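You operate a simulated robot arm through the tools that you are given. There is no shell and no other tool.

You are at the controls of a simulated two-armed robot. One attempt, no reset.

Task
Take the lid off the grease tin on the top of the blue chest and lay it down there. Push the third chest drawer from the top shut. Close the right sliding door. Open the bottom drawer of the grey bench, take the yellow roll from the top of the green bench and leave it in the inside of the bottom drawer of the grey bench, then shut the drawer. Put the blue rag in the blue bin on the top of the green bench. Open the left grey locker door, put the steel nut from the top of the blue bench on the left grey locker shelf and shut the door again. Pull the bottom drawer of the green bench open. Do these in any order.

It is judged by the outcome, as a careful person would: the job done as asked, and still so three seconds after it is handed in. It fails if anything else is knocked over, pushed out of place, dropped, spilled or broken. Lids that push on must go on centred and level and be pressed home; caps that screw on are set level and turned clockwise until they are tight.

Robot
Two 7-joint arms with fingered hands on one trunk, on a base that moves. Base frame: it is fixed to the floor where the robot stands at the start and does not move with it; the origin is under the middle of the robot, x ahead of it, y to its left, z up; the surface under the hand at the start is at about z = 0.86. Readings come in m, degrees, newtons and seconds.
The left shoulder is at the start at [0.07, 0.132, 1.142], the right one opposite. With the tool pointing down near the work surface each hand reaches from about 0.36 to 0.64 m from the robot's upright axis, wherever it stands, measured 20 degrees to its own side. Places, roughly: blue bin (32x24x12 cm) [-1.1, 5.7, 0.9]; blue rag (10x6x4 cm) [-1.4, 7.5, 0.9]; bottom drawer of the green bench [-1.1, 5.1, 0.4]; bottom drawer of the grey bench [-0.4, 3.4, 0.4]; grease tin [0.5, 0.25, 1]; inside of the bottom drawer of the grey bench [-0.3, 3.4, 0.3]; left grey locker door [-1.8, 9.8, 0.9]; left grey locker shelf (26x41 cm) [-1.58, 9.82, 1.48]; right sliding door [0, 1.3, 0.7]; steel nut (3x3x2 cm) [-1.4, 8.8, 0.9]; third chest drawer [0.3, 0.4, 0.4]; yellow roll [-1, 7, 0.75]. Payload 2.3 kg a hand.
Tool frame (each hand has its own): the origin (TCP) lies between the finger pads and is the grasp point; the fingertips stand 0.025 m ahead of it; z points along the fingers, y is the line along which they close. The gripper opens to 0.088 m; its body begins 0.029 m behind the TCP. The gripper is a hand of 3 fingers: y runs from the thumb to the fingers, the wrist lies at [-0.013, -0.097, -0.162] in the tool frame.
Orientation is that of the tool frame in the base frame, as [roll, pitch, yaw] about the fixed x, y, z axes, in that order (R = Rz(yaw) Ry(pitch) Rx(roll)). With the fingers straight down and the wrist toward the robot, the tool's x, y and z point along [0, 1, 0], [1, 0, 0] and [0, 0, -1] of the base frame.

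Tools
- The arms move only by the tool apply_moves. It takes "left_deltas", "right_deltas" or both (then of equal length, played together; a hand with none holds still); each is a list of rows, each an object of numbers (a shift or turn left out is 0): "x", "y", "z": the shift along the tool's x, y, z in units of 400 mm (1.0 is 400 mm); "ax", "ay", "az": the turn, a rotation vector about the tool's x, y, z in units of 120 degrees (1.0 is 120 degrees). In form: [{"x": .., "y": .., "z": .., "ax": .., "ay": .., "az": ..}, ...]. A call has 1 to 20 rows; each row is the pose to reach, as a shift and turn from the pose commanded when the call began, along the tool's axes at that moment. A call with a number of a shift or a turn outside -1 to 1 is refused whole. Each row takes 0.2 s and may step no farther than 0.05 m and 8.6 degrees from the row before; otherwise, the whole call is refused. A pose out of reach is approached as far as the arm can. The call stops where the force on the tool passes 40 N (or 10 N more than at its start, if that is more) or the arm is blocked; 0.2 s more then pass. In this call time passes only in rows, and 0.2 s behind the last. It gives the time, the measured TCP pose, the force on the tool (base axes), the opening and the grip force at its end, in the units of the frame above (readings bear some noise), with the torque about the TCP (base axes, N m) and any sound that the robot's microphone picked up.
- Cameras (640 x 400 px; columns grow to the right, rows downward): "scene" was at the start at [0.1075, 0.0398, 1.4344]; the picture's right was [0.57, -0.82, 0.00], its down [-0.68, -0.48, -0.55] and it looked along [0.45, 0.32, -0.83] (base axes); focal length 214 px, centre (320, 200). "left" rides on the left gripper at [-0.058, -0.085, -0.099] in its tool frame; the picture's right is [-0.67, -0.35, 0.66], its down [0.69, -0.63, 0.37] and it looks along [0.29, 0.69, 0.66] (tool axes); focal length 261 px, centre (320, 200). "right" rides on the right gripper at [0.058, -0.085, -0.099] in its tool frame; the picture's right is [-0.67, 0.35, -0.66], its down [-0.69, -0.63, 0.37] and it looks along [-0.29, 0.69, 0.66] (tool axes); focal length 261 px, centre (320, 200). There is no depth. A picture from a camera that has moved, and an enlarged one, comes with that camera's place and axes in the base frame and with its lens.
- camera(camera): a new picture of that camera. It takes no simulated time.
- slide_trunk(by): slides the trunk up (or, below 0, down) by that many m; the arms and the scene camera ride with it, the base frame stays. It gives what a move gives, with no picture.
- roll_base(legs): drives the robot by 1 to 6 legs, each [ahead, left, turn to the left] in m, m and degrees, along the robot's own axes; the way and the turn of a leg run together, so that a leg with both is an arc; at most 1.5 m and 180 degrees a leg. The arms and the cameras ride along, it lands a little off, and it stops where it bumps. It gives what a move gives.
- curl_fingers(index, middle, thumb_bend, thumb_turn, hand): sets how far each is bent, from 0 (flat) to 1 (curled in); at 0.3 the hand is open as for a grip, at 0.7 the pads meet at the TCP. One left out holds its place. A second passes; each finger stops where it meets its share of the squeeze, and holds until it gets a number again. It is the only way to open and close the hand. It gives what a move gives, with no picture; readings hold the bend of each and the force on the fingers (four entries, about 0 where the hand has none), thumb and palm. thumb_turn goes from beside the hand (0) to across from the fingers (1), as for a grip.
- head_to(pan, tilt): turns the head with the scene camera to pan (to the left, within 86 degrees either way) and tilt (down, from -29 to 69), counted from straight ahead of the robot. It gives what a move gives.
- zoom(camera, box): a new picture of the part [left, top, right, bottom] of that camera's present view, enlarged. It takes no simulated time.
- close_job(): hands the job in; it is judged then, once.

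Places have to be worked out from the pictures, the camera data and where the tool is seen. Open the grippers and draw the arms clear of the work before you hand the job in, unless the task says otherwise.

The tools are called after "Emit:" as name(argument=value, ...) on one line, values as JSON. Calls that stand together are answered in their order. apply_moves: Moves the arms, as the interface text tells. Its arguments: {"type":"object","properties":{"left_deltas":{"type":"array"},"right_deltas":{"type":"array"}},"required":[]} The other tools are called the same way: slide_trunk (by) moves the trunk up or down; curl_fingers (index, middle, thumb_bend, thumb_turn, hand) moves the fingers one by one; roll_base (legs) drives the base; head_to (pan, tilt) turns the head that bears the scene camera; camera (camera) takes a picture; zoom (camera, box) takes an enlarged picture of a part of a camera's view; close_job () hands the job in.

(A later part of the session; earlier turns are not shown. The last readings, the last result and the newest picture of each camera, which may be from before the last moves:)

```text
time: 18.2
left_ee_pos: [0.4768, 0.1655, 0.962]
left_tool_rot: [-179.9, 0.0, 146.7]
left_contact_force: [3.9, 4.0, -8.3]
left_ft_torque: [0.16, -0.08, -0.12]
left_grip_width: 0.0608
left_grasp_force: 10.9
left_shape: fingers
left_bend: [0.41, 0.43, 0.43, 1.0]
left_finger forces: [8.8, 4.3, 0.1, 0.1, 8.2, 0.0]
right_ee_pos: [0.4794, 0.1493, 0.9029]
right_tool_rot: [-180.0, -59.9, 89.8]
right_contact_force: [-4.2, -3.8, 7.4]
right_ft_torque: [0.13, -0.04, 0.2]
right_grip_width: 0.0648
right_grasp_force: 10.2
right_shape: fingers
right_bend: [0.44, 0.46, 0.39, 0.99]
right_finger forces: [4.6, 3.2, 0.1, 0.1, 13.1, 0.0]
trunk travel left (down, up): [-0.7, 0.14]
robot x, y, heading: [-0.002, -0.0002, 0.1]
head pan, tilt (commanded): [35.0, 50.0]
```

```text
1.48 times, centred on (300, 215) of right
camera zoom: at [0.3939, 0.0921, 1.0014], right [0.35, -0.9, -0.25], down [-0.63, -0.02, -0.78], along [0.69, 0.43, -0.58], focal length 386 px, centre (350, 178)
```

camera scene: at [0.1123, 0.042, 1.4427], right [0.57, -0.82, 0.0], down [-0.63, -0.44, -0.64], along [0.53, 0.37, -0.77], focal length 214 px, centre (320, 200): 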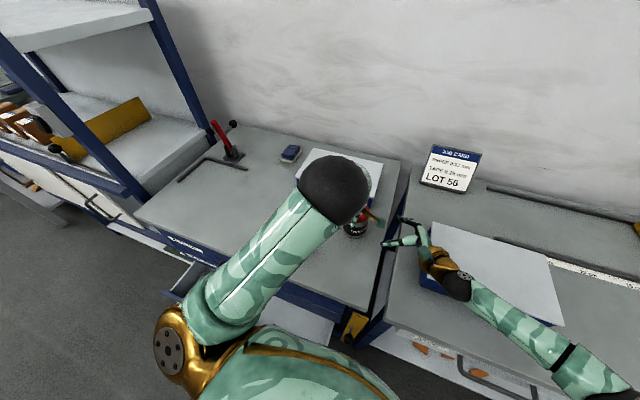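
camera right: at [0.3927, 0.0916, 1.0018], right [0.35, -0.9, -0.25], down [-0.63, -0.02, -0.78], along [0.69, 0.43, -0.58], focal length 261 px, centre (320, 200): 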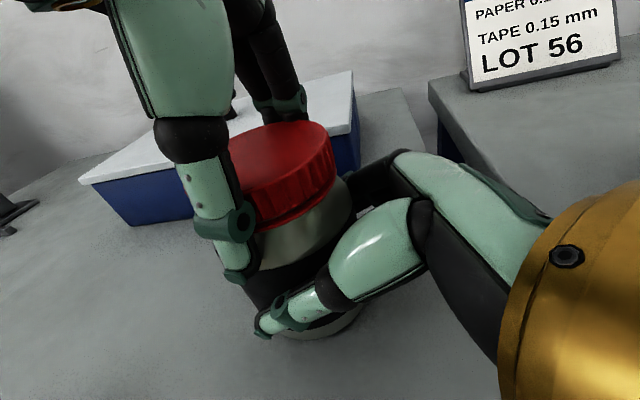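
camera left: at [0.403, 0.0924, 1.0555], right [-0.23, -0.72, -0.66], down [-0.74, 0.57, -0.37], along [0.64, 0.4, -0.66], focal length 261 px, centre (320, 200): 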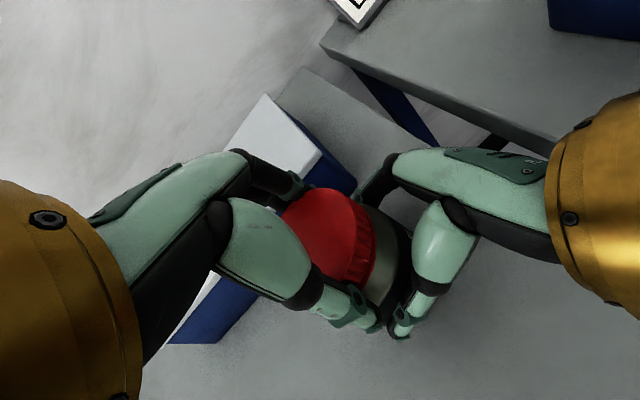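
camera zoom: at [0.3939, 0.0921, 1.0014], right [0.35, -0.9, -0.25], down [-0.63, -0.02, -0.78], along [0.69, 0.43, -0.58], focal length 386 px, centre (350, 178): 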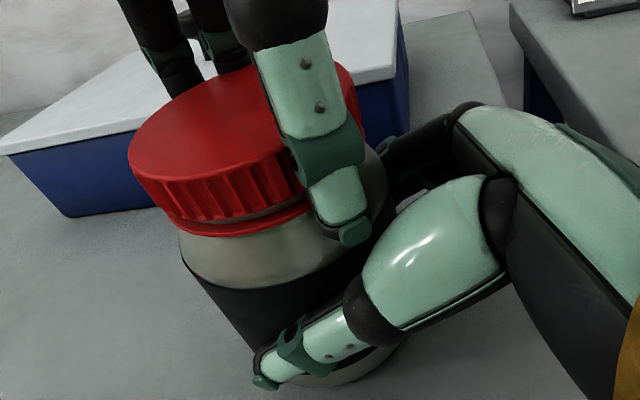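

The lid is still held, so it seems to be threaded. I push back down, then try a firmer squeeze on both hands to see whether the grip force rises.

Emit:
apply_moves(left_deltas=[{"z": 0.007}, {"z": 0.014}])

Emit:
curl_fingers(hand="right", index=0.7, middle=0.7, thumb_bend=0.7)

Emit:
curl_fingers(hand="left", index=0.3, middle=0.3, thumb_bend=0.3)

Emit:
zoom(camera="right", box=[180, 80, 420, 350])

```text
time: 18.8
left_ee_pos: [0.4766, 0.1652, 0.9589]
left_tool_rot: [179.8, 0.1, 146.6]
left_contact_force: [5.7, 5.7, 8.6]
left_ft_torque: [0.3, -0.12, -0.11]
left_grip_width: 0.0608
left_grasp_force: 13.7
left_shape: fingers
left_bend: [0.4, 0.43, 0.44, 1.0]
left_finger forces: [11.4, 7.3, 0.0, 0.0, 8.7, 0.0]
right_ee_pos: [0.479, 0.1497, 0.902]
right_tool_rot: [-179.9, -60.0, 89.8]
right_contact_force: [-2.5, -4.0, 2.7]
right_ft_torque: [0.06, 0.0, 0.11]
right_grip_width: 0.0645
right_grasp_force: 10.2
right_shape: fingers
right_bend: [0.43, 0.46, 0.39, 0.99]
right_finger forces: [5.4, 3.9, 0.0, 0.0, 11.7, 0.0]
trunk travel left (down, up): [-0.7, 0.14]
robot x, y, heading: [0.0025, 0.0005, 0.1]
head pan, tilt (commanded): [35.0, 50.0]
```

```text
time: 19.8
left_ee_pos: [0.4766, 0.1645, 0.9577]
left_tool_rot: [179.9, -0.1, 146.6]
left_contact_force: [0.1, 8.3, 10.4]
left_ft_torque: [0.33, -0.1, 0.04]
left_grip_width: 0.0609
left_grasp_force: 14.2
left_shape: fingers
left_bend: [0.4, 0.43, 0.44, 1.0]
left_finger forces: [10.2, 8.1, 0.0, 0.1, 9.2, 0.1]
right_ee_pos: [0.4787, 0.1503, 0.9033]
right_tool_rot: [180.0, -60.0, 89.9]
right_contact_force: [4.7, -4.6, 2.6]
right_ft_torque: [-0.07, 0.07, -0.02]
right_grip_width: 0.0636
right_grasp_force: 19.5
right_shape: fingers
right_bend: [0.46, 0.5, 0.38, 1.0]
right_finger forces: [12.0, 10.0, 0.1, 0.0, 18.3, 0.1]
trunk travel left (down, up): [-0.7, 0.14]
robot x, y, heading: [0.0005, 0.0003, 0.0]
head pan, tilt (commanded): [35.0, 50.0]
```

```text
time: 20.8
left_ee_pos: [0.4764, 0.1643, 0.9571]
left_tool_rot: [-180.0, 0.0, 146.6]
left_contact_force: [0.4, 4.5, 0.5]
left_ft_torque: [0.09, 0.02, -0.13]
left_grip_width: 0.0783
left_grasp_force: 0.0
left_shape: fingers
left_bend: [0.3, 0.3, 0.35, 0.99]
left_finger forces: [0.1, 0.0, 0.0, 0.0, 0.0, 0.0]
right_ee_pos: [0.4797, 0.1496, 0.9023]
right_tool_rot: [179.9, -60.0, 90.0]
right_contact_force: [0.2, -3.1, 2.3]
right_ft_torque: [0.15, 0.05, 0.12]
right_grip_width: 0.0638
right_grasp_force: 19.0
right_shape: fingers
right_bend: [0.47, 0.51, 0.38, 1.0]
right_finger forces: [10.3, 8.9, 0.0, 0.0, 19.5, 0.0]
trunk travel left (down, up): [-0.7, 0.14]
robot x, y, heading: [-0.0022, 0.0031, -0.1]
head pan, tilt (commanded): [35.0, 50.0]
```

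```text
1.48 times, centred on (300, 215) of right
camera zoom: at [0.3932, 0.0921, 1.0014], right [0.35, -0.9, -0.25], down [-0.63, -0.03, -0.78], along [0.69, 0.43, -0.58], focal length 386 px, centre (350, 178)
```

zoom: 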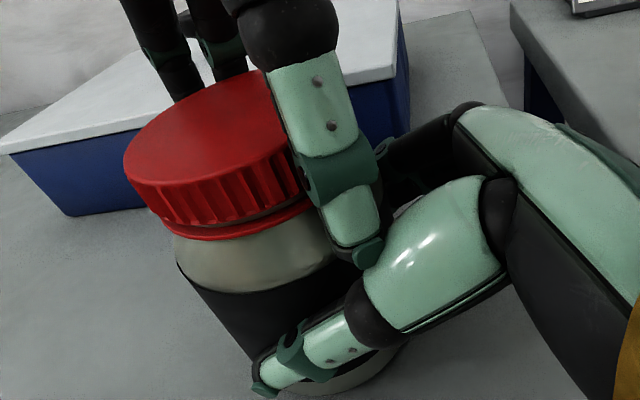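

The right squeeze rose to 19 N, and the left thumb touches the right palm lightly. I lift the left hand off the lid to see the tin clearly.

Emit:
apply_moves(left_deltas=[{"y": 0.008}, {"y": 0.008, "z": -0.04}, {"y": 0.008, "z": -0.12}, {"y": 0.008, "z": -0.22}])

Emit:
camera(camera="right")

Emit:
camera(camera="left")

```text
time: 21.8
left_ee_pos: [0.4775, 0.1731, 1.0395]
left_tool_rot: [-178.7, -0.2, 147.8]
left_contact_force: [0.2, 0.0, 0.7]
left_ft_torque: [0.01, 0.03, -0.02]
left_grip_width: 0.0844
left_grasp_force: 0.0
left_shape: fingers
left_bend: [0.3, 0.3, 0.3, 0.98]
left_finger forces: [0.0, 0.1, 0.1, 0.0, 0.0, 0.1]
right_ee_pos: [0.4785, 0.1481, 0.9026]
right_tool_rot: [-180.0, -60.0, 90.1]
right_contact_force: [0.6, 0.2, 1.9]
right_ft_torque: [-0.01, 0.05, 0.01]
right_grip_width: 0.0636
right_grasp_force: 19.5
right_shape: fingers
right_bend: [0.47, 0.51, 0.38, 1.0]
right_finger forces: [10.3, 9.0, 0.0, 0.0, 19.7, 0.0]
trunk travel left (down, up): [-0.7, 0.14]
robot x, y, heading: [0.0008, -0.0022, -0.2]
head pan, tilt (commanded): [35.0, 50.0]
```

```text
taken
camera right: at [0.3931, 0.0922, 1.0015], right [0.35, -0.9, -0.25], down [-0.63, -0.03, -0.78], along [0.69, 0.43, -0.58], focal length 261 px, centre (320, 200)
```

right: 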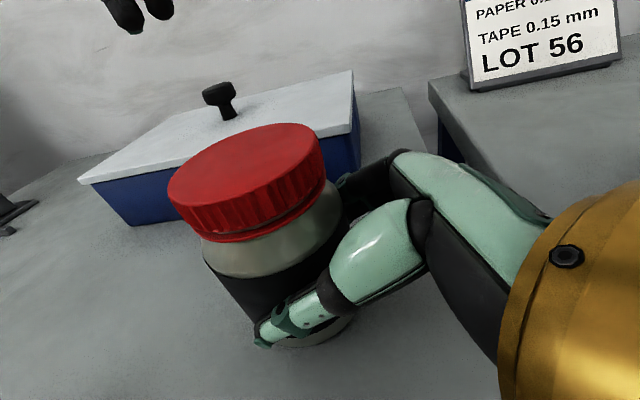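

```text
taken
camera left: at [0.4831, 0.0726, 1.1415], right [0.37, -0.66, -0.65], down [-0.92, -0.17, -0.35], along [0.12, 0.73, -0.67], focal length 261 px, centre (320, 200)
```

left: 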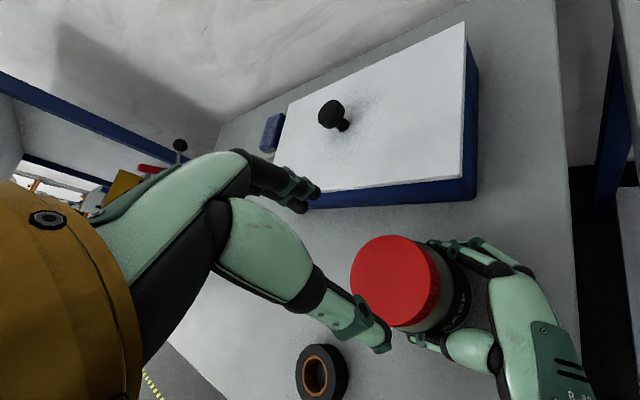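

The lid centre from the left camera is about (0.473, 0.166), so it barely moved. I zoom on it for signs of loosening or tilt.

Emit:
zoom(camera="right", box=[150, 100, 370, 360])

Emit:
zoom(camera="left", box=[330, 210, 530, 370])

```text
1.54 times, centred on (260, 230) of right
camera zoom: at [0.3931, 0.0922, 1.0015], right [0.35, -0.9, -0.25], down [-0.63, -0.03, -0.78], along [0.69, 0.43, -0.58], focal length 401 px, centre (412, 154)
```

zoom: 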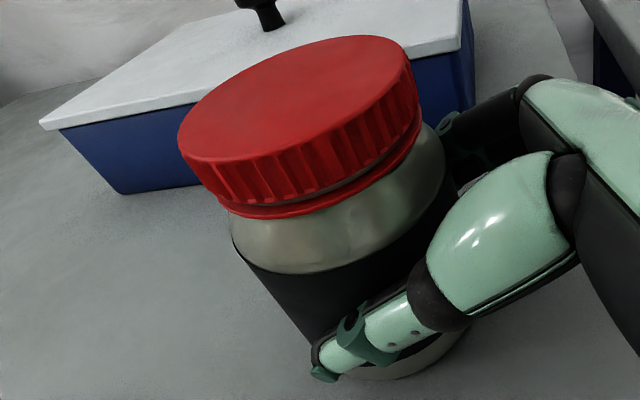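

```text
2.50 times, centred on (430, 290) of left
camera zoom: at [0.4831, 0.0726, 1.1415], right [0.37, -0.66, -0.65], down [-0.92, -0.17, -0.35], along [0.12, 0.73, -0.67], focal length 652 px, centre (45, -25)
```

zoom: 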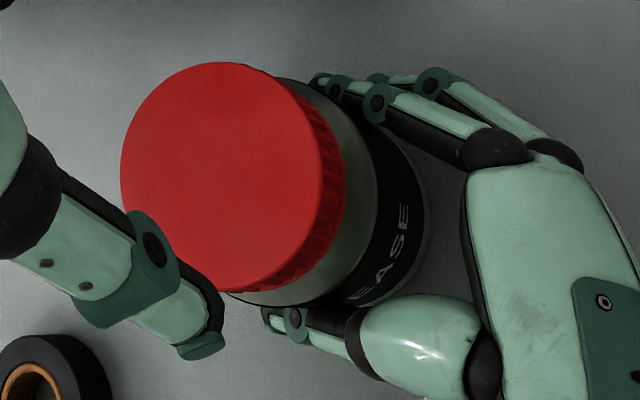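

The lid still sits level, so I re-grip: rotate the open left hand back to yaw ~75° above the lid.

Emit:
apply_moves(left_deltas=[{"az": 0.0674}, {"az": 0.1348}, {"az": 0.2022}, {"az": 0.2696}, {"az": 0.337}, {"az": 0.4044}, {"az": 0.4718}, {"az": 0.5392}, {"az": 0.6}])

Emit:
zoom(camera="left", box=[280, 160, 480, 360])

```text
time: 23.8
left_ee_pos: [0.4781, 0.1677, 1.0469]
left_tool_rot: [-179.9, -0.1, 74.4]
left_contact_force: [-0.7, -0.6, -0.2]
left_ft_torque: [0.0, 0.02, 0.01]
left_grip_width: 0.0842
left_grasp_force: 0.0
left_shape: fingers
left_bend: [0.3, 0.3, 0.3, 0.98]
left_finger forces: [0.0, 0.0, 0.0, 0.0, 0.0, 0.0]
right_ee_pos: [0.4793, 0.1492, 0.902]
right_tool_rot: [-179.9, -60.0, 89.8]
right_contact_force: [0.2, 1.1, 1.2]
right_ft_torque: [-0.01, 0.02, -0.01]
right_grip_width: 0.0635
right_grasp_force: 19.3
right_shape: fingers
right_bend: [0.47, 0.51, 0.38, 1.0]
right_finger forces: [10.3, 8.7, 0.0, 0.0, 19.3, 0.0]
trunk travel left (down, up): [-0.7, 0.14]
robot x, y, heading: [-0.0016, 0.0011, -0.1]
head pan, tilt (commanded): [35.0, 50.0]
```

```text
2.00 times, centred on (380, 260) of left
camera zoom: at [0.3814, 0.1342, 1.1448], right [-0.51, -0.55, -0.66], down [-0.42, 0.83, -0.37], along [0.75, 0.09, -0.66], focal length 521 px, centre (200, 80)
```

zoom: 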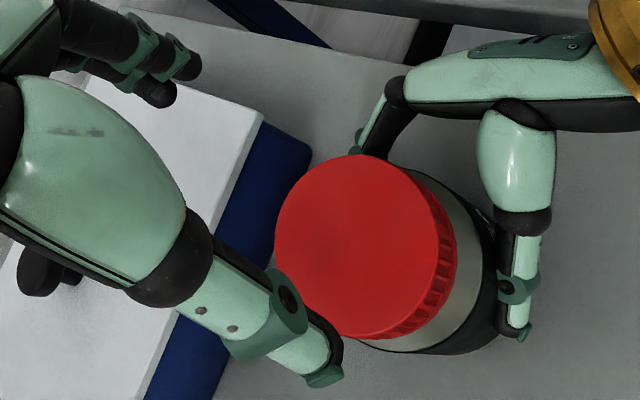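

The lid centre now reads about (0.471, 0.169). I shift the left hand to match and go down for the second grip.

Emit:
apply_moves(left_deltas=[{"x": -0.0016, "y": -0.0177, "z": 0.06}, {"x": -0.0016, "y": -0.0177, "z": 0.12}, {"x": -0.0016, "y": -0.0177, "z": 0.17}, {"x": -0.0016, "y": -0.0177, "z": 0.2175}])

Emit:
curl_fingers(hand="left", index=0.6, middle=0.6, thumb_bend=0.6)

Emit:
zoom(camera="right", box=[150, 60, 370, 360])

```text
time: 24.8
left_ee_pos: [0.4701, 0.1684, 0.9569]
left_tool_rot: [180.0, 0.0, 74.7]
left_contact_force: [-0.2, 0.9, 0.3]
left_ft_torque: [-0.04, -0.01, -0.01]
left_grip_width: 0.0845
left_grasp_force: 0.1
left_shape: fingers
left_bend: [0.3, 0.3, 0.3, 0.98]
left_finger forces: [0.1, 0.0, 0.0, 0.1, 0.0, 0.1]
right_ee_pos: [0.4785, 0.1484, 0.9021]
right_tool_rot: [180.0, -60.1, 90.1]
right_contact_force: [0.9, -0.4, 2.5]
right_ft_torque: [-0.01, 0.02, -0.04]
right_grip_width: 0.0637
right_grasp_force: 19.8
right_shape: fingers
right_bend: [0.47, 0.51, 0.38, 1.0]
right_finger forces: [10.3, 8.9, 0.0, 0.0, 19.2, 0.0]
trunk travel left (down, up): [-0.7, 0.14]
robot x, y, heading: [-0.0003, -0.0018, 0.1]
head pan, tilt (commanded): [35.0, 50.0]
```

```text
time: 25.8
left_ee_pos: [0.4714, 0.1676, 0.9565]
left_tool_rot: [179.8, -0.2, 74.7]
left_contact_force: [1.1, -1.2, 5.6]
left_ft_torque: [-0.06, -0.44, 0.03]
left_grip_width: 0.0606
left_grasp_force: 25.1
left_shape: fingers
left_bend: [0.41, 0.47, 0.45, 0.99]
left_finger forces: [15.5, 10.0, 0.0, 0.0, 24.1, 0.0]
right_ee_pos: [0.4782, 0.1492, 0.9033]
right_tool_rot: [180.0, -60.0, 90.0]
right_contact_force: [-0.2, 1.2, 1.1]
right_ft_torque: [0.01, 0.09, -0.02]
right_grip_width: 0.0638
right_grasp_force: 17.9
right_shape: fingers
right_bend: [0.47, 0.52, 0.38, 1.0]
right_finger forces: [9.6, 8.4, 0.0, 0.0, 18.6, 0.0]
trunk travel left (down, up): [-0.7, 0.14]
robot x, y, heading: [-0.0002, -0.0006, -0.3]
head pan, tilt (commanded): [35.0, 50.0]
```

```text
1.33 times, centred on (260, 210) of right
camera zoom: at [0.3931, 0.0918, 1.0016], right [0.35, -0.9, -0.25], down [-0.63, -0.03, -0.78], along [0.69, 0.43, -0.58], focal length 348 px, centre (400, 187)
```

zoom: 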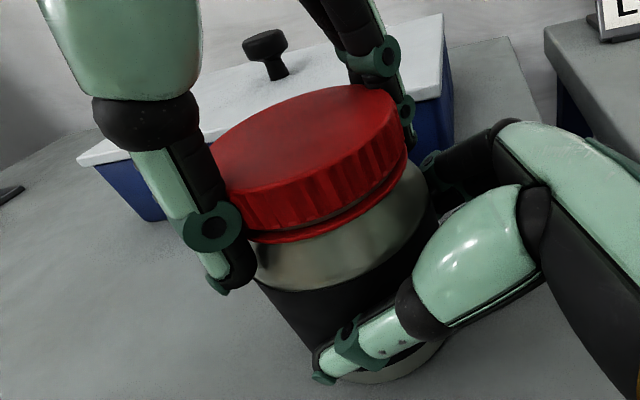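

Left grip is now 25 N. I twist counter-clockwise about 54°.

Emit:
apply_moves(left_deltas=[{"az": -0.05}, {"az": -0.1}, {"az": -0.15}, {"az": -0.2}, {"az": -0.25}, {"az": -0.3}, {"az": -0.35}, {"az": -0.4}, {"az": -0.45}])

Emit:
zoom(camera="right", box=[150, 60, 370, 360])

Emit:
camera(camera="left")

```text
time: 27.8
left_ee_pos: [0.469, 0.1684, 0.9582]
left_tool_rot: [-179.9, -0.1, 129.0]
left_contact_force: [4.1, -1.2, 3.9]
left_ft_torque: [0.03, -0.58, -0.44]
left_grip_width: 0.0567
left_grasp_force: 23.3
left_shape: fingers
left_bend: [0.42, 0.45, 0.48, 1.0]
left_finger forces: [15.1, 10.9, 0.0, 0.0, 19.0, 0.0]
left hand out of reach, approached as far as the arm can: row 8
right_ee_pos: [0.4787, 0.1475, 0.9046]
right_tool_rot: [179.8, -60.2, 90.1]
right_contact_force: [-3.9, -4.7, 5.6]
right_ft_torque: [0.0, 0.24, 0.54]
right_grip_width: 0.0603
right_grasp_force: 14.1
right_shape: fingers
right_bend: [0.52, 0.56, 0.36, 1.0]
right_finger forces: [6.4, 4.7, 0.1, 0.1, 17.7, 0.0]
trunk travel left (down, up): [-0.7, 0.14]
robot x, y, heading: [0.0013, 0.0017, 0.0]
head pan, tilt (commanded): [35.0, 50.0]
```

```text
1.33 times, centred on (260, 210) of right
camera zoom: at [0.3919, 0.0896, 1.0023], right [0.35, -0.9, -0.25], down [-0.63, -0.02, -0.78], along [0.7, 0.43, -0.57], focal length 348 px, centre (400, 187)
```

zoom: 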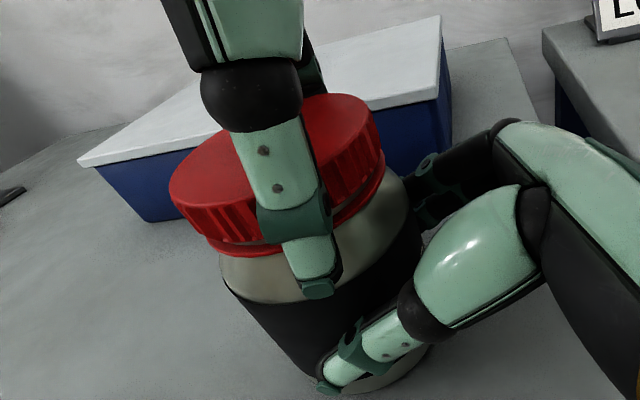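

```text
taken
camera left: at [0.4401, 0.0697, 1.057], right [0.15, -0.74, -0.66], down [-0.92, 0.14, -0.36], along [0.36, 0.66, -0.66], focal length 261 px, centre (320, 200)
```

left: 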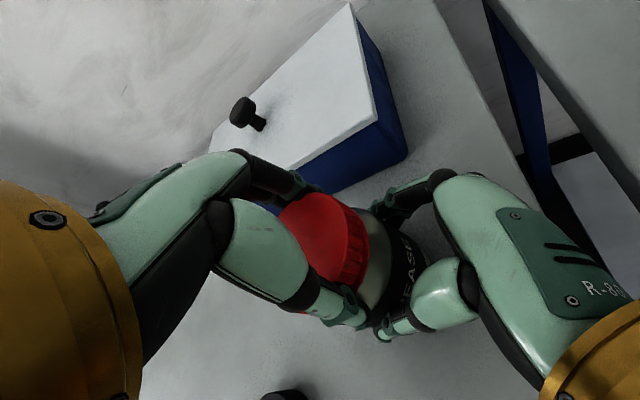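

Torque has reached about 0.5 N m without a clear sign of the lid turning, so it may be a push-on lid that needs a straight pull. I try a steady upward pull while the right hand holds the tin.

Emit:
apply_moves(left_deltas=[{"az": 0.05}, {"az": 0.08, "z": -0.008}, {"az": 0.08, "z": -0.016}, {"az": 0.08, "z": -0.024}, {"az": 0.08, "z": -0.032}])

Emit:
zoom(camera="right", box=[150, 60, 370, 360])

```text
time: 29.0
left_ee_pos: [0.4724, 0.169, 0.9672]
left_tool_rot: [-179.6, -0.1, 119.1]
left_contact_force: [1.9, 3.1, -19.3]
left_ft_torque: [0.15, -0.18, -0.09]
left_grip_width: 0.0562
left_grasp_force: 18.6
left_shape: fingers
left_bend: [0.43, 0.47, 0.48, 1.0]
left_finger forces: [12.8, 7.8, 0.0, 0.1, 17.6, 0.1]
right_ee_pos: [0.4794, 0.1486, 0.9023]
right_tool_rot: [-180.0, -60.1, 90.0]
right_contact_force: [-2.7, -2.1, 14.9]
right_ft_torque: [0.27, 0.15, 0.13]
right_grip_width: 0.0595
right_grasp_force: 12.1
right_shape: fingers
right_bend: [0.52, 0.57, 0.37, 0.98]
right_finger forces: [6.8, 4.3, 0.1, 0.0, 13.2, 0.1]
trunk travel left (down, up): [-0.7, 0.14]
robot x, y, heading: [-0.0022, 0.0036, -0.1]
head pan, tilt (commanded): [35.0, 50.0]
```

```text
1.33 times, centred on (260, 210) of right
camera zoom: at [0.3945, 0.0927, 1.0014], right [0.35, -0.9, -0.25], down [-0.63, -0.02, -0.78], along [0.69, 0.43, -0.58], focal length 348 px, centre (400, 187)
```

zoom: 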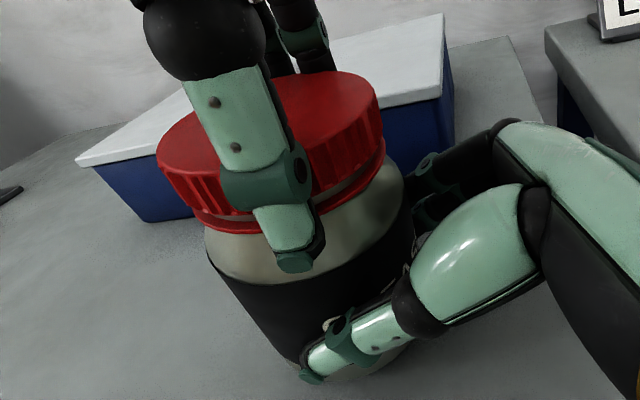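

The tin slid up in the right hand while the lid stayed on at 19 N. The gap between the ribbed skirt and the ring below looks wider than at first, so I zoom in to check whether it is unscrewing.

Emit:
zoom(camera="right", box=[190, 100, 300, 250])

Emit:
zoom(camera="left", box=[260, 150, 440, 350])

```text
2.67 times, centred on (245, 175) of right
camera zoom: at [0.3945, 0.0927, 1.0014], right [0.35, -0.9, -0.25], down [-0.63, -0.02, -0.78], along [0.69, 0.43, -0.58], focal length 695 px, centre (520, 267)
```

zoom: 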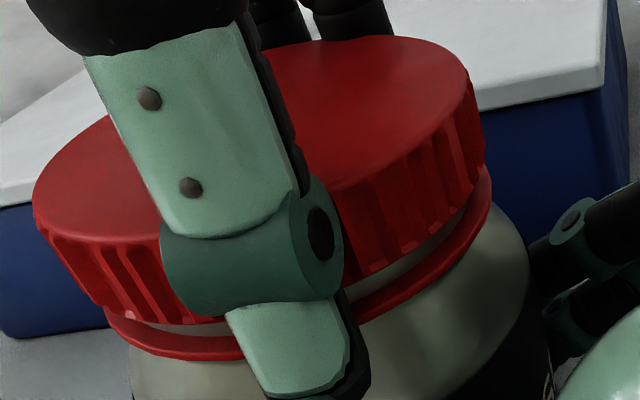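

```text
2.00 times, centred on (350, 250) of left
camera zoom: at [0.427, 0.0775, 1.068], right [0.02, -0.76, -0.65], down [-0.89, 0.29, -0.36], along [0.46, 0.59, -0.66], focal length 521 px, centre (260, 100)
```

zoom: 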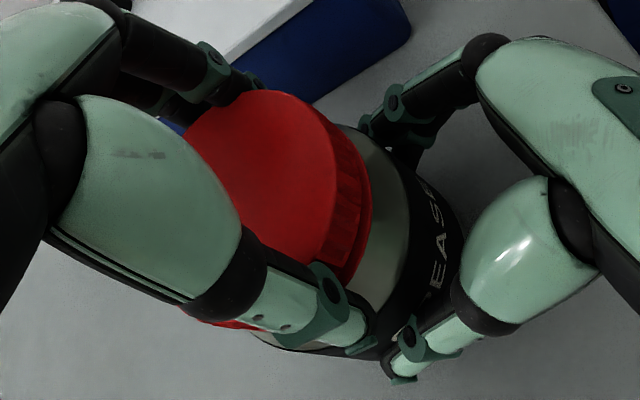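

Silver neck now shows between the ribbed skirt and the ring: it is a screw lid and it is coming up. I set the tin back on the surface and release the left hand for another turn.

Emit:
apply_moves(left_deltas=[{"z": 0.01}, {"z": 0.018}, {"z": 0.025}])

Emit:
curl_fingers(hand="left", index=0.3, middle=0.3, thumb_bend=0.3)

Emit:
camera(camera="right")

```text
time: 29.8
left_ee_pos: [0.4731, 0.1709, 0.9602]
left_tool_rot: [-179.8, 0.5, 119.6]
left_contact_force: [-0.8, 1.4, 2.3]
left_ft_torque: [0.14, -0.25, 0.04]
left_grip_width: 0.0555
left_grasp_force: 21.4
left_shape: fingers
left_bend: [0.43, 0.47, 0.48, 1.0]
left_finger forces: [12.4, 9.3, 0.0, 0.0, 21.1, 0.0]
right_ee_pos: [0.4791, 0.1497, 0.9004]
right_tool_rot: [-179.6, -60.0, 89.5]
right_contact_force: [-0.1, -2.2, -5.9]
right_ft_torque: [-0.21, 0.19, -0.02]
right_grip_width: 0.0588
right_grasp_force: 14.2
right_shape: fingers
right_bend: [0.51, 0.57, 0.38, 1.0]
right_finger forces: [8.7, 7.1, 0.1, 0.0, 12.2, 0.0]
trunk travel left (down, up): [-0.7, 0.14]
robot x, y, heading: [0.0007, 0.0021, 0.1]
head pan, tilt (commanded): [35.0, 50.0]
```

```text
time: 30.8
left_ee_pos: [0.4721, 0.1699, 0.9598]
left_tool_rot: [-179.6, 0.3, 119.5]
left_contact_force: [0.3, -0.8, -0.5]
left_ft_torque: [0.02, 0.01, 0.0]
left_grip_width: 0.0842
left_grasp_force: 0.0
left_shape: fingers
left_bend: [0.3, 0.3, 0.3, 0.98]
left_finger forces: [0.0, 0.1, 0.0, 0.0, 0.0, 0.0]
right_ee_pos: [0.4797, 0.1491, 0.9016]
right_tool_rot: [-179.7, -60.0, 89.7]
right_contact_force: [-0.2, 0.3, -2.7]
right_ft_torque: [-0.11, -0.03, 0.02]
right_grip_width: 0.0586
right_grasp_force: 13.1
right_shape: fingers
right_bend: [0.51, 0.56, 0.38, 1.0]
right_finger forces: [7.0, 7.6, 0.0, 0.0, 12.5, 0.1]
trunk travel left (down, up): [-0.7, 0.14]
robot x, y, heading: [-0.0001, -0.0011, 0.2]
head pan, tilt (commanded): [35.0, 50.0]
```

```text
taken
camera right: at [0.3944, 0.0925, 1.0009], right [0.35, -0.9, -0.25], down [-0.63, -0.03, -0.78], along [0.69, 0.43, -0.58], focal length 261 px, centre (320, 200)
```

right: 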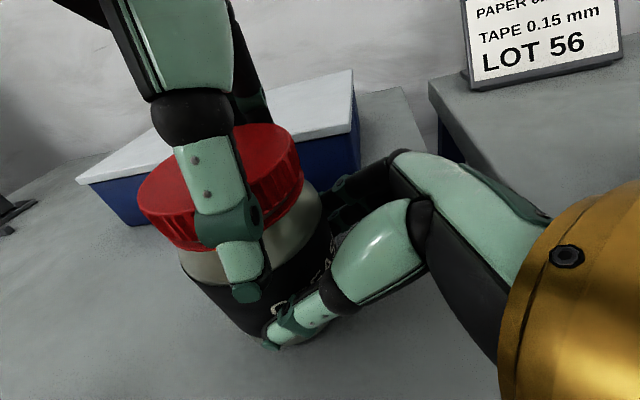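

I raise the left hand clear and swing it back to yaw ~78°, then look at the tin's position.

Emit:
apply_moves(left_deltas=[{"z": -0.06}, {"z": -0.13}, {"z": -0.2, "az": 0.06}, {"z": -0.2, "az": 0.12}, {"z": -0.2, "az": 0.18}, {"z": -0.2, "az": 0.24}, {"z": -0.2, "az": 0.3}, {"z": -0.2, "az": 0.346}])

Emit:
camera(camera="right")

Emit:
camera(camera="left")

```text
time: 32.6
left_ee_pos: [0.4725, 0.1695, 1.0399]
left_tool_rot: [-180.0, 0.0, 77.5]
left_contact_force: [0.4, -0.7, 0.1]
left_ft_torque: [-0.02, -0.01, 0.0]
left_grip_width: 0.0845
left_grasp_force: 0.0
left_shape: fingers
left_bend: [0.3, 0.3, 0.3, 0.98]
left_finger forces: [0.0, 0.0, 0.0, 0.0, 0.0, 0.0]
right_ee_pos: [0.4797, 0.1506, 0.9018]
right_tool_rot: [-179.7, -60.0, 89.8]
right_contact_force: [0.2, 1.1, -3.1]
right_ft_torque: [-0.09, 0.0, -0.01]
right_grip_width: 0.0586
right_grasp_force: 13.3
right_shape: fingers
right_bend: [0.51, 0.56, 0.38, 1.0]
right_finger forces: [7.0, 7.5, 0.0, 0.0, 12.3, 0.0]
trunk travel left (down, up): [-0.7, 0.14]
robot x, y, heading: [0.0008, 0.0031, -0.1]
head pan, tilt (commanded): [35.0, 50.0]
```

```text
taken
camera right: at [0.3944, 0.093, 1.0009], right [0.35, -0.9, -0.25], down [-0.63, -0.03, -0.78], along [0.69, 0.43, -0.58], focal length 261 px, centre (320, 200)
```

right: 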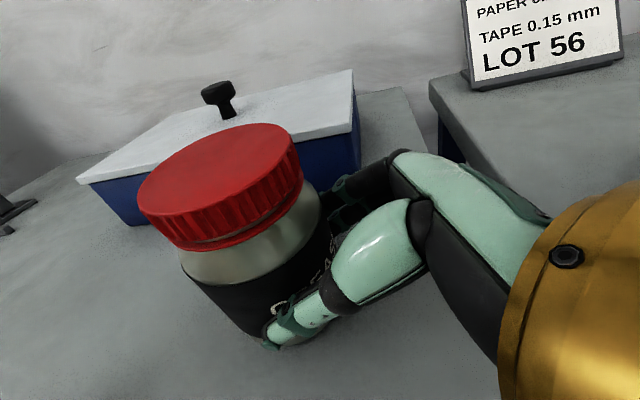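

```text
taken
camera left: at [0.3776, 0.1317, 1.1396], right [-0.49, -0.58, -0.66], down [-0.46, 0.81, -0.37], along [0.74, 0.13, -0.66], focal length 261 px, centre (320, 200)
```

left: 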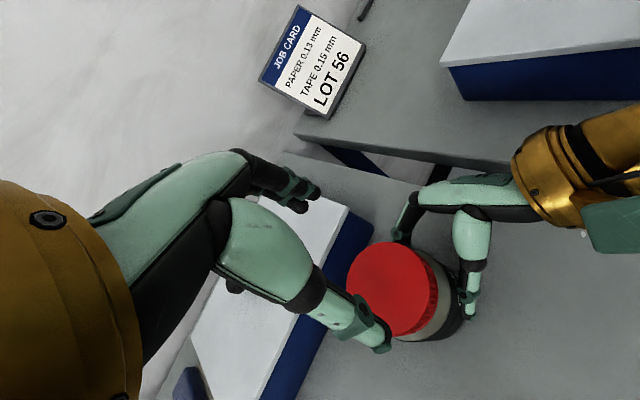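

The tin looks slightly tipped in the right fingers, leaning a few degrees towards +y. I open the right hand so it settles upright on its base and then re-grip it deeper.

Emit:
curl_fingers(hand="right", index=0.42, middle=0.42, thumb_bend=0.36)

Emit:
curl_fingers(hand="right", index=0.3, middle=0.3, thumb_bend=0.3)

Emit:
camera(camera="right")

Emit:
camera(camera="left")

```text
time: 33.6
left_ee_pos: [0.4715, 0.1688, 1.0404]
left_tool_rot: [179.9, 0.1, 77.5]
left_contact_force: [1.0, -0.1, 0.2]
left_ft_torque: [0.04, -0.01, 0.03]
left_grip_width: 0.0844
left_grasp_force: 0.1
left_shape: fingers
left_bend: [0.3, 0.3, 0.3, 0.98]
left_finger forces: [0.0, 0.1, 0.0, 0.0, 0.0, 0.1]
right_ee_pos: [0.4809, 0.1488, 0.902]
right_tool_rot: [-179.9, -60.0, 90.0]
right_contact_force: [-0.1, 0.1, -0.1]
right_ft_torque: [0.03, -0.04, -0.01]
right_grip_width: 0.0659
right_grasp_force: 0.1
right_shape: fingers
right_bend: [0.42, 0.42, 0.36, 0.98]
right_finger forces: [0.0, 0.0, 0.0, 0.0, 0.0, 0.0]
trunk travel left (down, up): [-0.7, 0.14]
robot x, y, heading: [0.0004, 0.0031, 0.1]
head pan, tilt (commanded): [35.0, 50.0]
```

```text
time: 34.6
left_ee_pos: [0.4723, 0.1688, 1.0405]
left_tool_rot: [-179.9, 0.0, 77.5]
left_contact_force: [0.3, -1.0, 0.2]
left_ft_torque: [0.0, 0.01, 0.04]
left_grip_width: 0.0845
left_grasp_force: 0.0
left_shape: fingers
left_bend: [0.3, 0.3, 0.3, 0.98]
left_finger forces: [0.0, 0.0, 0.0, 0.1, 0.1, 0.1]
right_ee_pos: [0.4787, 0.15, 0.9029]
right_tool_rot: [-179.6, -60.0, 89.6]
right_contact_force: [-0.4, -0.1, 0.6]
right_ft_torque: [0.02, -0.02, 0.03]
right_grip_width: 0.0843
right_grasp_force: 0.0
right_shape: fingers
right_bend: [0.3, 0.3, 0.3, 0.98]
right_finger forces: [0.1, 0.0, 0.0, 0.0, 0.1, 0.0]
trunk travel left (down, up): [-0.7, 0.14]
robot x, y, heading: [-0.004, 0.0004, -0.1]
head pan, tilt (commanded): [35.0, 50.0]
```

```text
taken
camera right: at [0.3937, 0.0923, 1.0013], right [0.35, -0.9, -0.25], down [-0.63, -0.03, -0.78], along [0.69, 0.43, -0.58], focal length 261 px, centre (320, 200)
```

right: 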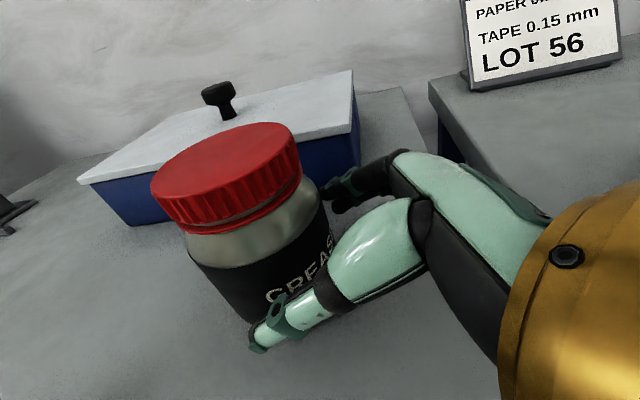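

```text
taken
camera left: at [0.3769, 0.1306, 1.14], right [-0.49, -0.58, -0.66], down [-0.47, 0.81, -0.37], along [0.74, 0.13, -0.66], focal length 261 px, centre (320, 200)
```

left: 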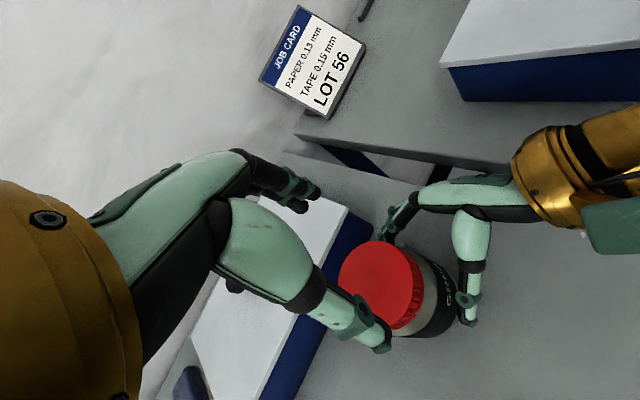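

The tin settled upright on its base. I zoom to measure its present centre.

Emit:
zoom(camera="left", box=[310, 220, 470, 360])

Emit:
zoom(camera="right", box=[130, 100, 350, 360])

```text
2.86 times, centred on (390, 290) of left
camera zoom: at [0.3769, 0.1306, 1.14], right [-0.49, -0.58, -0.66], down [-0.47, 0.81, -0.37], along [0.74, 0.13, -0.66], focal length 745 px, centre (120, -57)
```

zoom: 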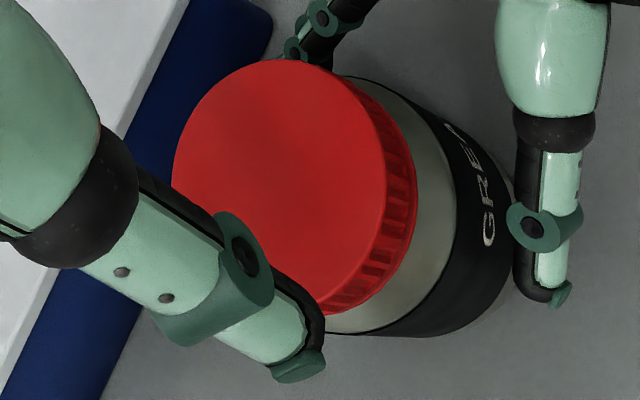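

```text
1.54 times, centred on (240, 230) of right
camera zoom: at [0.3937, 0.0923, 1.0013], right [0.35, -0.9, -0.25], down [-0.63, -0.03, -0.78], along [0.69, 0.43, -0.58], focal length 401 px, centre (443, 154)
```

zoom: 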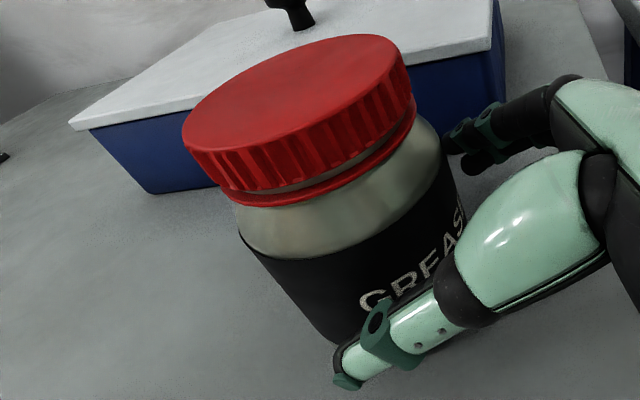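

The tin axis is now at about (0.470, 0.182). I move the right hand in so the tin sits deeper between its fingers.

Emit:
apply_moves(right_deltas=[{"x": 0.0, "y": -0.0225, "z": 0.0}, {"x": 0.013, "y": -0.0225, "z": 0.023}, {"x": 0.024, "y": -0.0225, "z": 0.043}])

Emit:
camera(camera="left")

Emit:
camera(camera="right")

```text
time: 35.4
left_ee_pos: [0.472, 0.1693, 1.0407]
left_tool_rot: [179.9, 0.0, 77.5]
left_contact_force: [-0.5, 0.3, -0.4]
left_ft_torque: [0.02, -0.01, -0.03]
left_grip_width: 0.0843
left_grasp_force: 0.1
left_shape: fingers
left_bend: [0.3, 0.3, 0.3, 0.98]
left_finger forces: [0.0, 0.0, 0.0, 0.0, 0.1, 0.0]
right_ee_pos: [0.4695, 0.1688, 0.9003]
right_tool_rot: [-179.6, -60.1, 89.6]
right_contact_force: [0.3, -0.1, 0.3]
right_ft_torque: [-0.02, -0.02, -0.03]
right_grip_width: 0.0849
right_grasp_force: 0.0
right_shape: fingers
right_bend: [0.3, 0.3, 0.3, 0.98]
right_finger forces: [0.6, 0.1, 0.0, 0.1, 0.2, 0.0]
trunk travel left (down, up): [-0.7, 0.14]
robot x, y, heading: [0.0017, -0.0024, -0.1]
head pan, tilt (commanded): [35.0, 50.0]
```

```text
taken
camera left: at [0.3771, 0.1306, 1.1399], right [-0.49, -0.58, -0.66], down [-0.47, 0.81, -0.37], along [0.74, 0.13, -0.66], focal length 261 px, centre (320, 200)
```

left: 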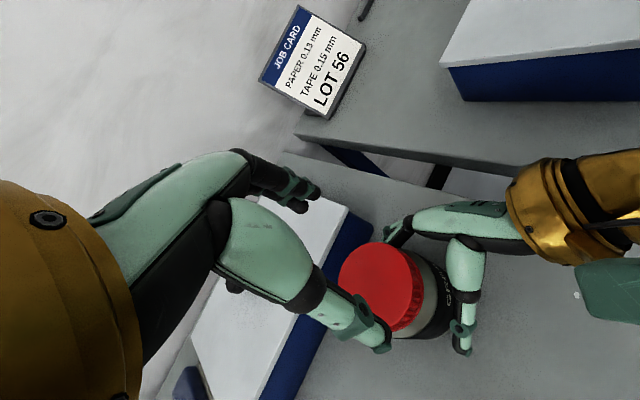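

```text
taken
camera right: at [0.3844, 0.1118, 1.0007], right [0.35, -0.9, -0.25], down [-0.63, -0.03, -0.78], along [0.69, 0.43, -0.58], focal length 261 px, centre (320, 200)
```

right: 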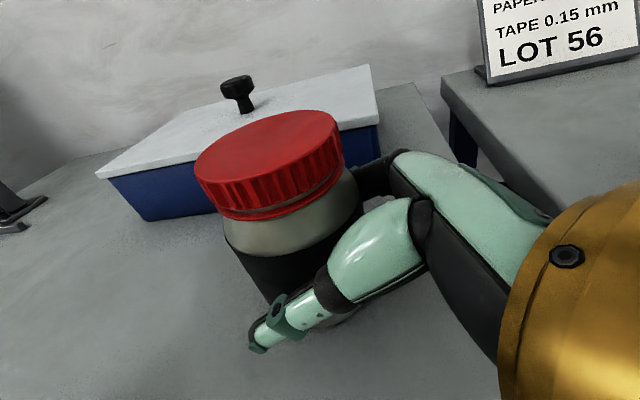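

Now I close the right hand on the tin.

Emit:
curl_fingers(hand="right", index=0.6, middle=0.6, thumb_bend=0.65)

Emit:
zoom(camera="left", box=[310, 220, 470, 360])

Emit:
zoom(camera="right", box=[130, 80, 400, 360])

```text
time: 36.4
left_ee_pos: [0.4721, 0.1694, 1.042]
left_tool_rot: [180.0, 0.0, 77.5]
left_contact_force: [1.2, 1.2, -1.1]
left_ft_torque: [-0.02, 0.0, 0.01]
left_grip_width: 0.0845
left_grasp_force: 0.1
left_shape: fingers
left_bend: [0.3, 0.3, 0.3, 0.98]
left_finger forces: [0.1, 0.0, 0.0, 0.0, 0.1, 0.0]
right_ee_pos: [0.4696, 0.1688, 0.9005]
right_tool_rot: [-179.7, -60.0, 89.6]
right_contact_force: [2.8, 0.1, 2.9]
right_ft_torque: [0.05, -0.03, -0.03]
right_grip_width: 0.0646
right_grasp_force: 20.2
right_shape: fingers
right_bend: [0.44, 0.49, 0.39, 1.0]
right_finger forces: [12.5, 9.1, 0.0, 0.0, 19.0, 0.0]
trunk travel left (down, up): [-0.7, 0.14]
robot x, y, heading: [0.0044, 0.0012, 0.3]
head pan, tilt (commanded): [35.0, 50.0]
```

```text
2.86 times, centred on (390, 290) of left
camera zoom: at [0.3772, 0.1304, 1.1399], right [-0.49, -0.58, -0.66], down [-0.47, 0.81, -0.37], along [0.74, 0.13, -0.66], focal length 745 px, centre (120, -57)
```

zoom: 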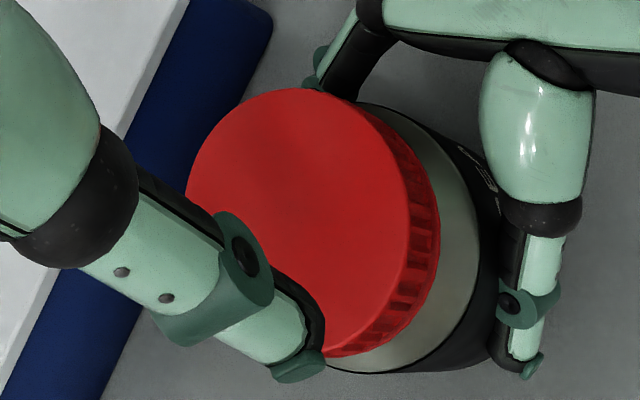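

```text
1.43 times, centred on (265, 220) of right
camera zoom: at [0.3845, 0.1117, 1.0009], right [0.35, -0.9, -0.25], down [-0.63, -0.02, -0.78], along [0.69, 0.43, -0.58], focal length 372 px, centre (399, 171)
```

zoom: 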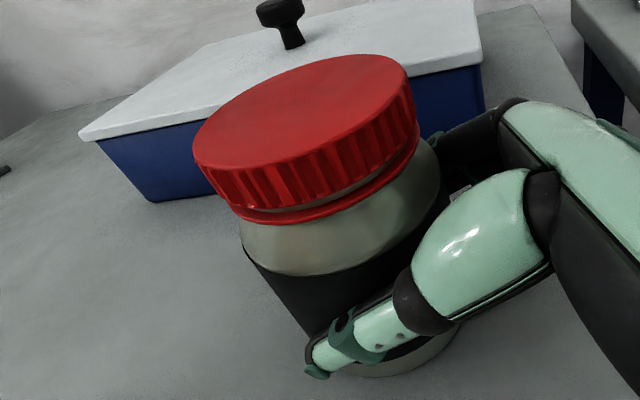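

The tin axis is now near (0.460, 0.185), held at 20 N. I align the left hand over it, go down and grip.

Emit:
apply_moves(left_deltas=[{"x": 0.032, "y": -0.038, "z": 0.04}, {"x": 0.032, "y": -0.038, "z": 0.1}, {"x": 0.032, "y": -0.038, "z": 0.15}, {"x": 0.032, "y": -0.038, "z": 0.2}])

Emit:
camera(camera="left")

Emit:
curl_fingers(hand="left", index=0.58, middle=0.58, thumb_bend=0.6)

Emit:
zoom(camera="right", box=[130, 80, 400, 360])

```text
time: 37.4
left_ee_pos: [0.4589, 0.1864, 0.9611]
left_tool_rot: [-179.9, 0.1, 77.5]
left_contact_force: [0.7, 0.2, -0.1]
left_ft_torque: [-0.01, -0.01, 0.01]
left_grip_width: 0.0846
left_grasp_force: 0.0
left_shape: fingers
left_bend: [0.3, 0.3, 0.3, 0.98]
left_finger forces: [0.2, 0.0, 0.0, 0.0, 0.1, 0.1]
right_ee_pos: [0.4704, 0.1688, 0.9024]
right_tool_rot: [-179.8, -59.9, 89.9]
right_contact_force: [1.9, 0.5, 3.3]
right_ft_torque: [-0.01, -0.02, -0.04]
right_grip_width: 0.0645
right_grasp_force: 20.4
right_shape: fingers
right_bend: [0.45, 0.49, 0.39, 1.0]
right_finger forces: [12.1, 9.0, 0.0, 0.1, 19.3, 0.1]
trunk travel left (down, up): [-0.7, 0.14]
robot x, y, heading: [-0.0054, -0.0033, -0.0]
head pan, tilt (commanded): [35.0, 50.0]
```

```text
taken
camera left: at [0.3643, 0.1472, 1.0598], right [-0.48, -0.58, -0.66], down [-0.47, 0.81, -0.37], along [0.74, 0.13, -0.66], focal length 261 px, centre (320, 200)
```

left: 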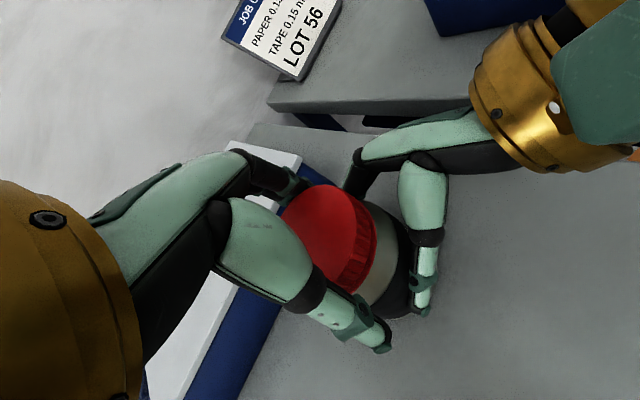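

```text
time: 38.4
left_ee_pos: [0.4581, 0.1848, 0.9617]
left_tool_rot: [180.0, 0.0, 77.5]
left_contact_force: [8.2, -3.2, 6.0]
left_ft_torque: [-0.05, -0.44, -0.06]
left_grip_width: 0.0582
left_grasp_force: 22.6
left_shape: fingers
left_bend: [0.39, 0.46, 0.47, 1.0]
left_finger forces: [16.9, 10.0, 0.1, 0.0, 18.1, 0.0]
right_ee_pos: [0.4691, 0.1678, 0.9008]
right_tool_rot: [-179.8, -60.1, 89.7]
right_contact_force: [-4.8, 4.3, 1.4]
right_ft_torque: [0.06, -0.01, 0.02]
right_grip_width: 0.0642
right_grasp_force: 19.6
right_shape: fingers
right_bend: [0.47, 0.51, 0.38, 1.0]
right_finger forces: [9.7, 7.5, 0.0, 0.0, 21.3, 0.0]
trunk travel left (down, up): [-0.7, 0.14]
robot x, y, heading: [0.0017, 0.0005, 0.2]
head pan, tilt (commanded): [35.0, 50.0]
```

```text
1.43 times, centred on (265, 220) of right
camera zoom: at [0.3835, 0.1116, 1.001], right [0.35, -0.9, -0.25], down [-0.63, -0.03, -0.78], along [0.69, 0.43, -0.58], focal length 372 px, centre (399, 171)
```

zoom: 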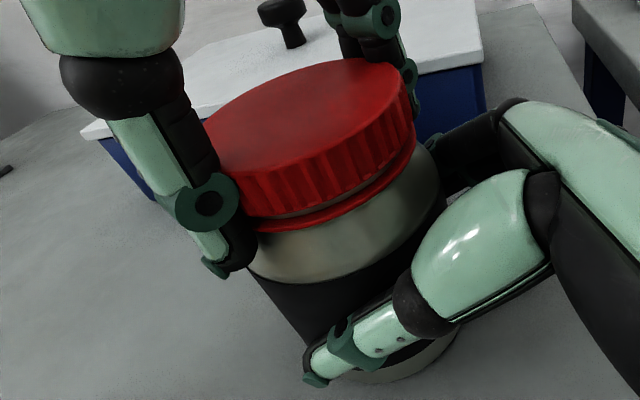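

Both grips are firm (about 20 N each). I twist the lid another ~47° counter-clockwise.

Emit:
apply_moves(left_deltas=[{"y": 0.004, "az": -0.05}, {"y": 0.004, "az": -0.1}, {"y": 0.004, "az": -0.15}, {"y": 0.004, "az": -0.2}, {"y": 0.004, "az": -0.25}, {"y": 0.004, "az": -0.3}, {"y": 0.004, "az": -0.35}, {"y": 0.004, "az": -0.4}])

Emit:
zoom(camera="right", box=[130, 80, 400, 360])

Emit:
camera(camera="left")

```text
time: 40.2
left_ee_pos: [0.458, 0.1818, 0.9591]
left_tool_rot: [-178.8, 0.3, 121.9]
left_contact_force: [14.6, -2.8, 21.6]
left_ft_torque: [0.22, -0.79, -0.4]
left_grip_width: 0.0586
left_grasp_force: 23.9
left_shape: fingers
left_bend: [0.39, 0.45, 0.49, 1.0]
left_finger forces: [18.5, 12.9, 0.0, 0.0, 16.4, 0.0]
left hand out of reach, approached as far as the arm can: row 8
right_ee_pos: [0.4664, 0.167, 0.9028]
right_tool_rot: [-179.9, -60.1, 90.1]
right_contact_force: [-7.7, 4.7, -0.5]
right_ft_torque: [0.05, 0.07, 0.29]
right_grip_width: 0.0643
right_grasp_force: 18.8
right_shape: fingers
right_bend: [0.49, 0.52, 0.37, 1.0]
right_finger forces: [8.4, 6.7, 0.1, 0.1, 23.0, 0.1]
trunk travel left (down, up): [-0.7, 0.14]
robot x, y, heading: [-0.0021, -0.0011, -0.3]
head pan, tilt (commanded): [35.0, 50.0]
```

```text
1.43 times, centred on (265, 220) of right
camera zoom: at [0.382, 0.1105, 1.0017], right [0.35, -0.9, -0.25], down [-0.63, -0.03, -0.78], along [0.69, 0.43, -0.58], focal length 372 px, centre (399, 171)
```

zoom: 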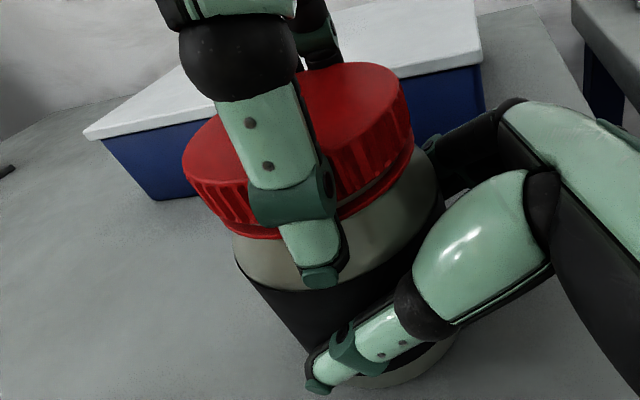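

```text
taken
camera left: at [0.4187, 0.0901, 1.0612], right [0.05, -0.76, -0.64], down [-0.9, 0.24, -0.36], along [0.43, 0.6, -0.68], focal length 261 px, centre (320, 200)
```

left: 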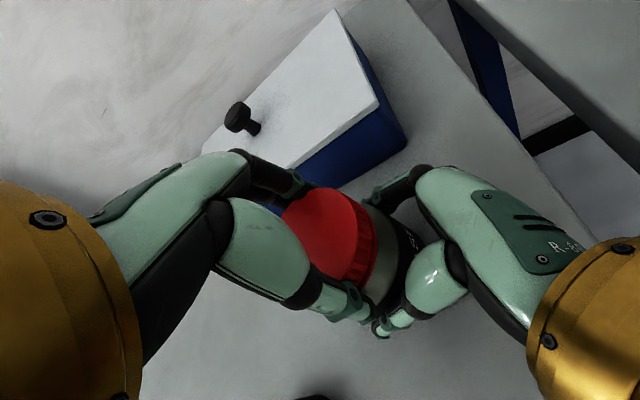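

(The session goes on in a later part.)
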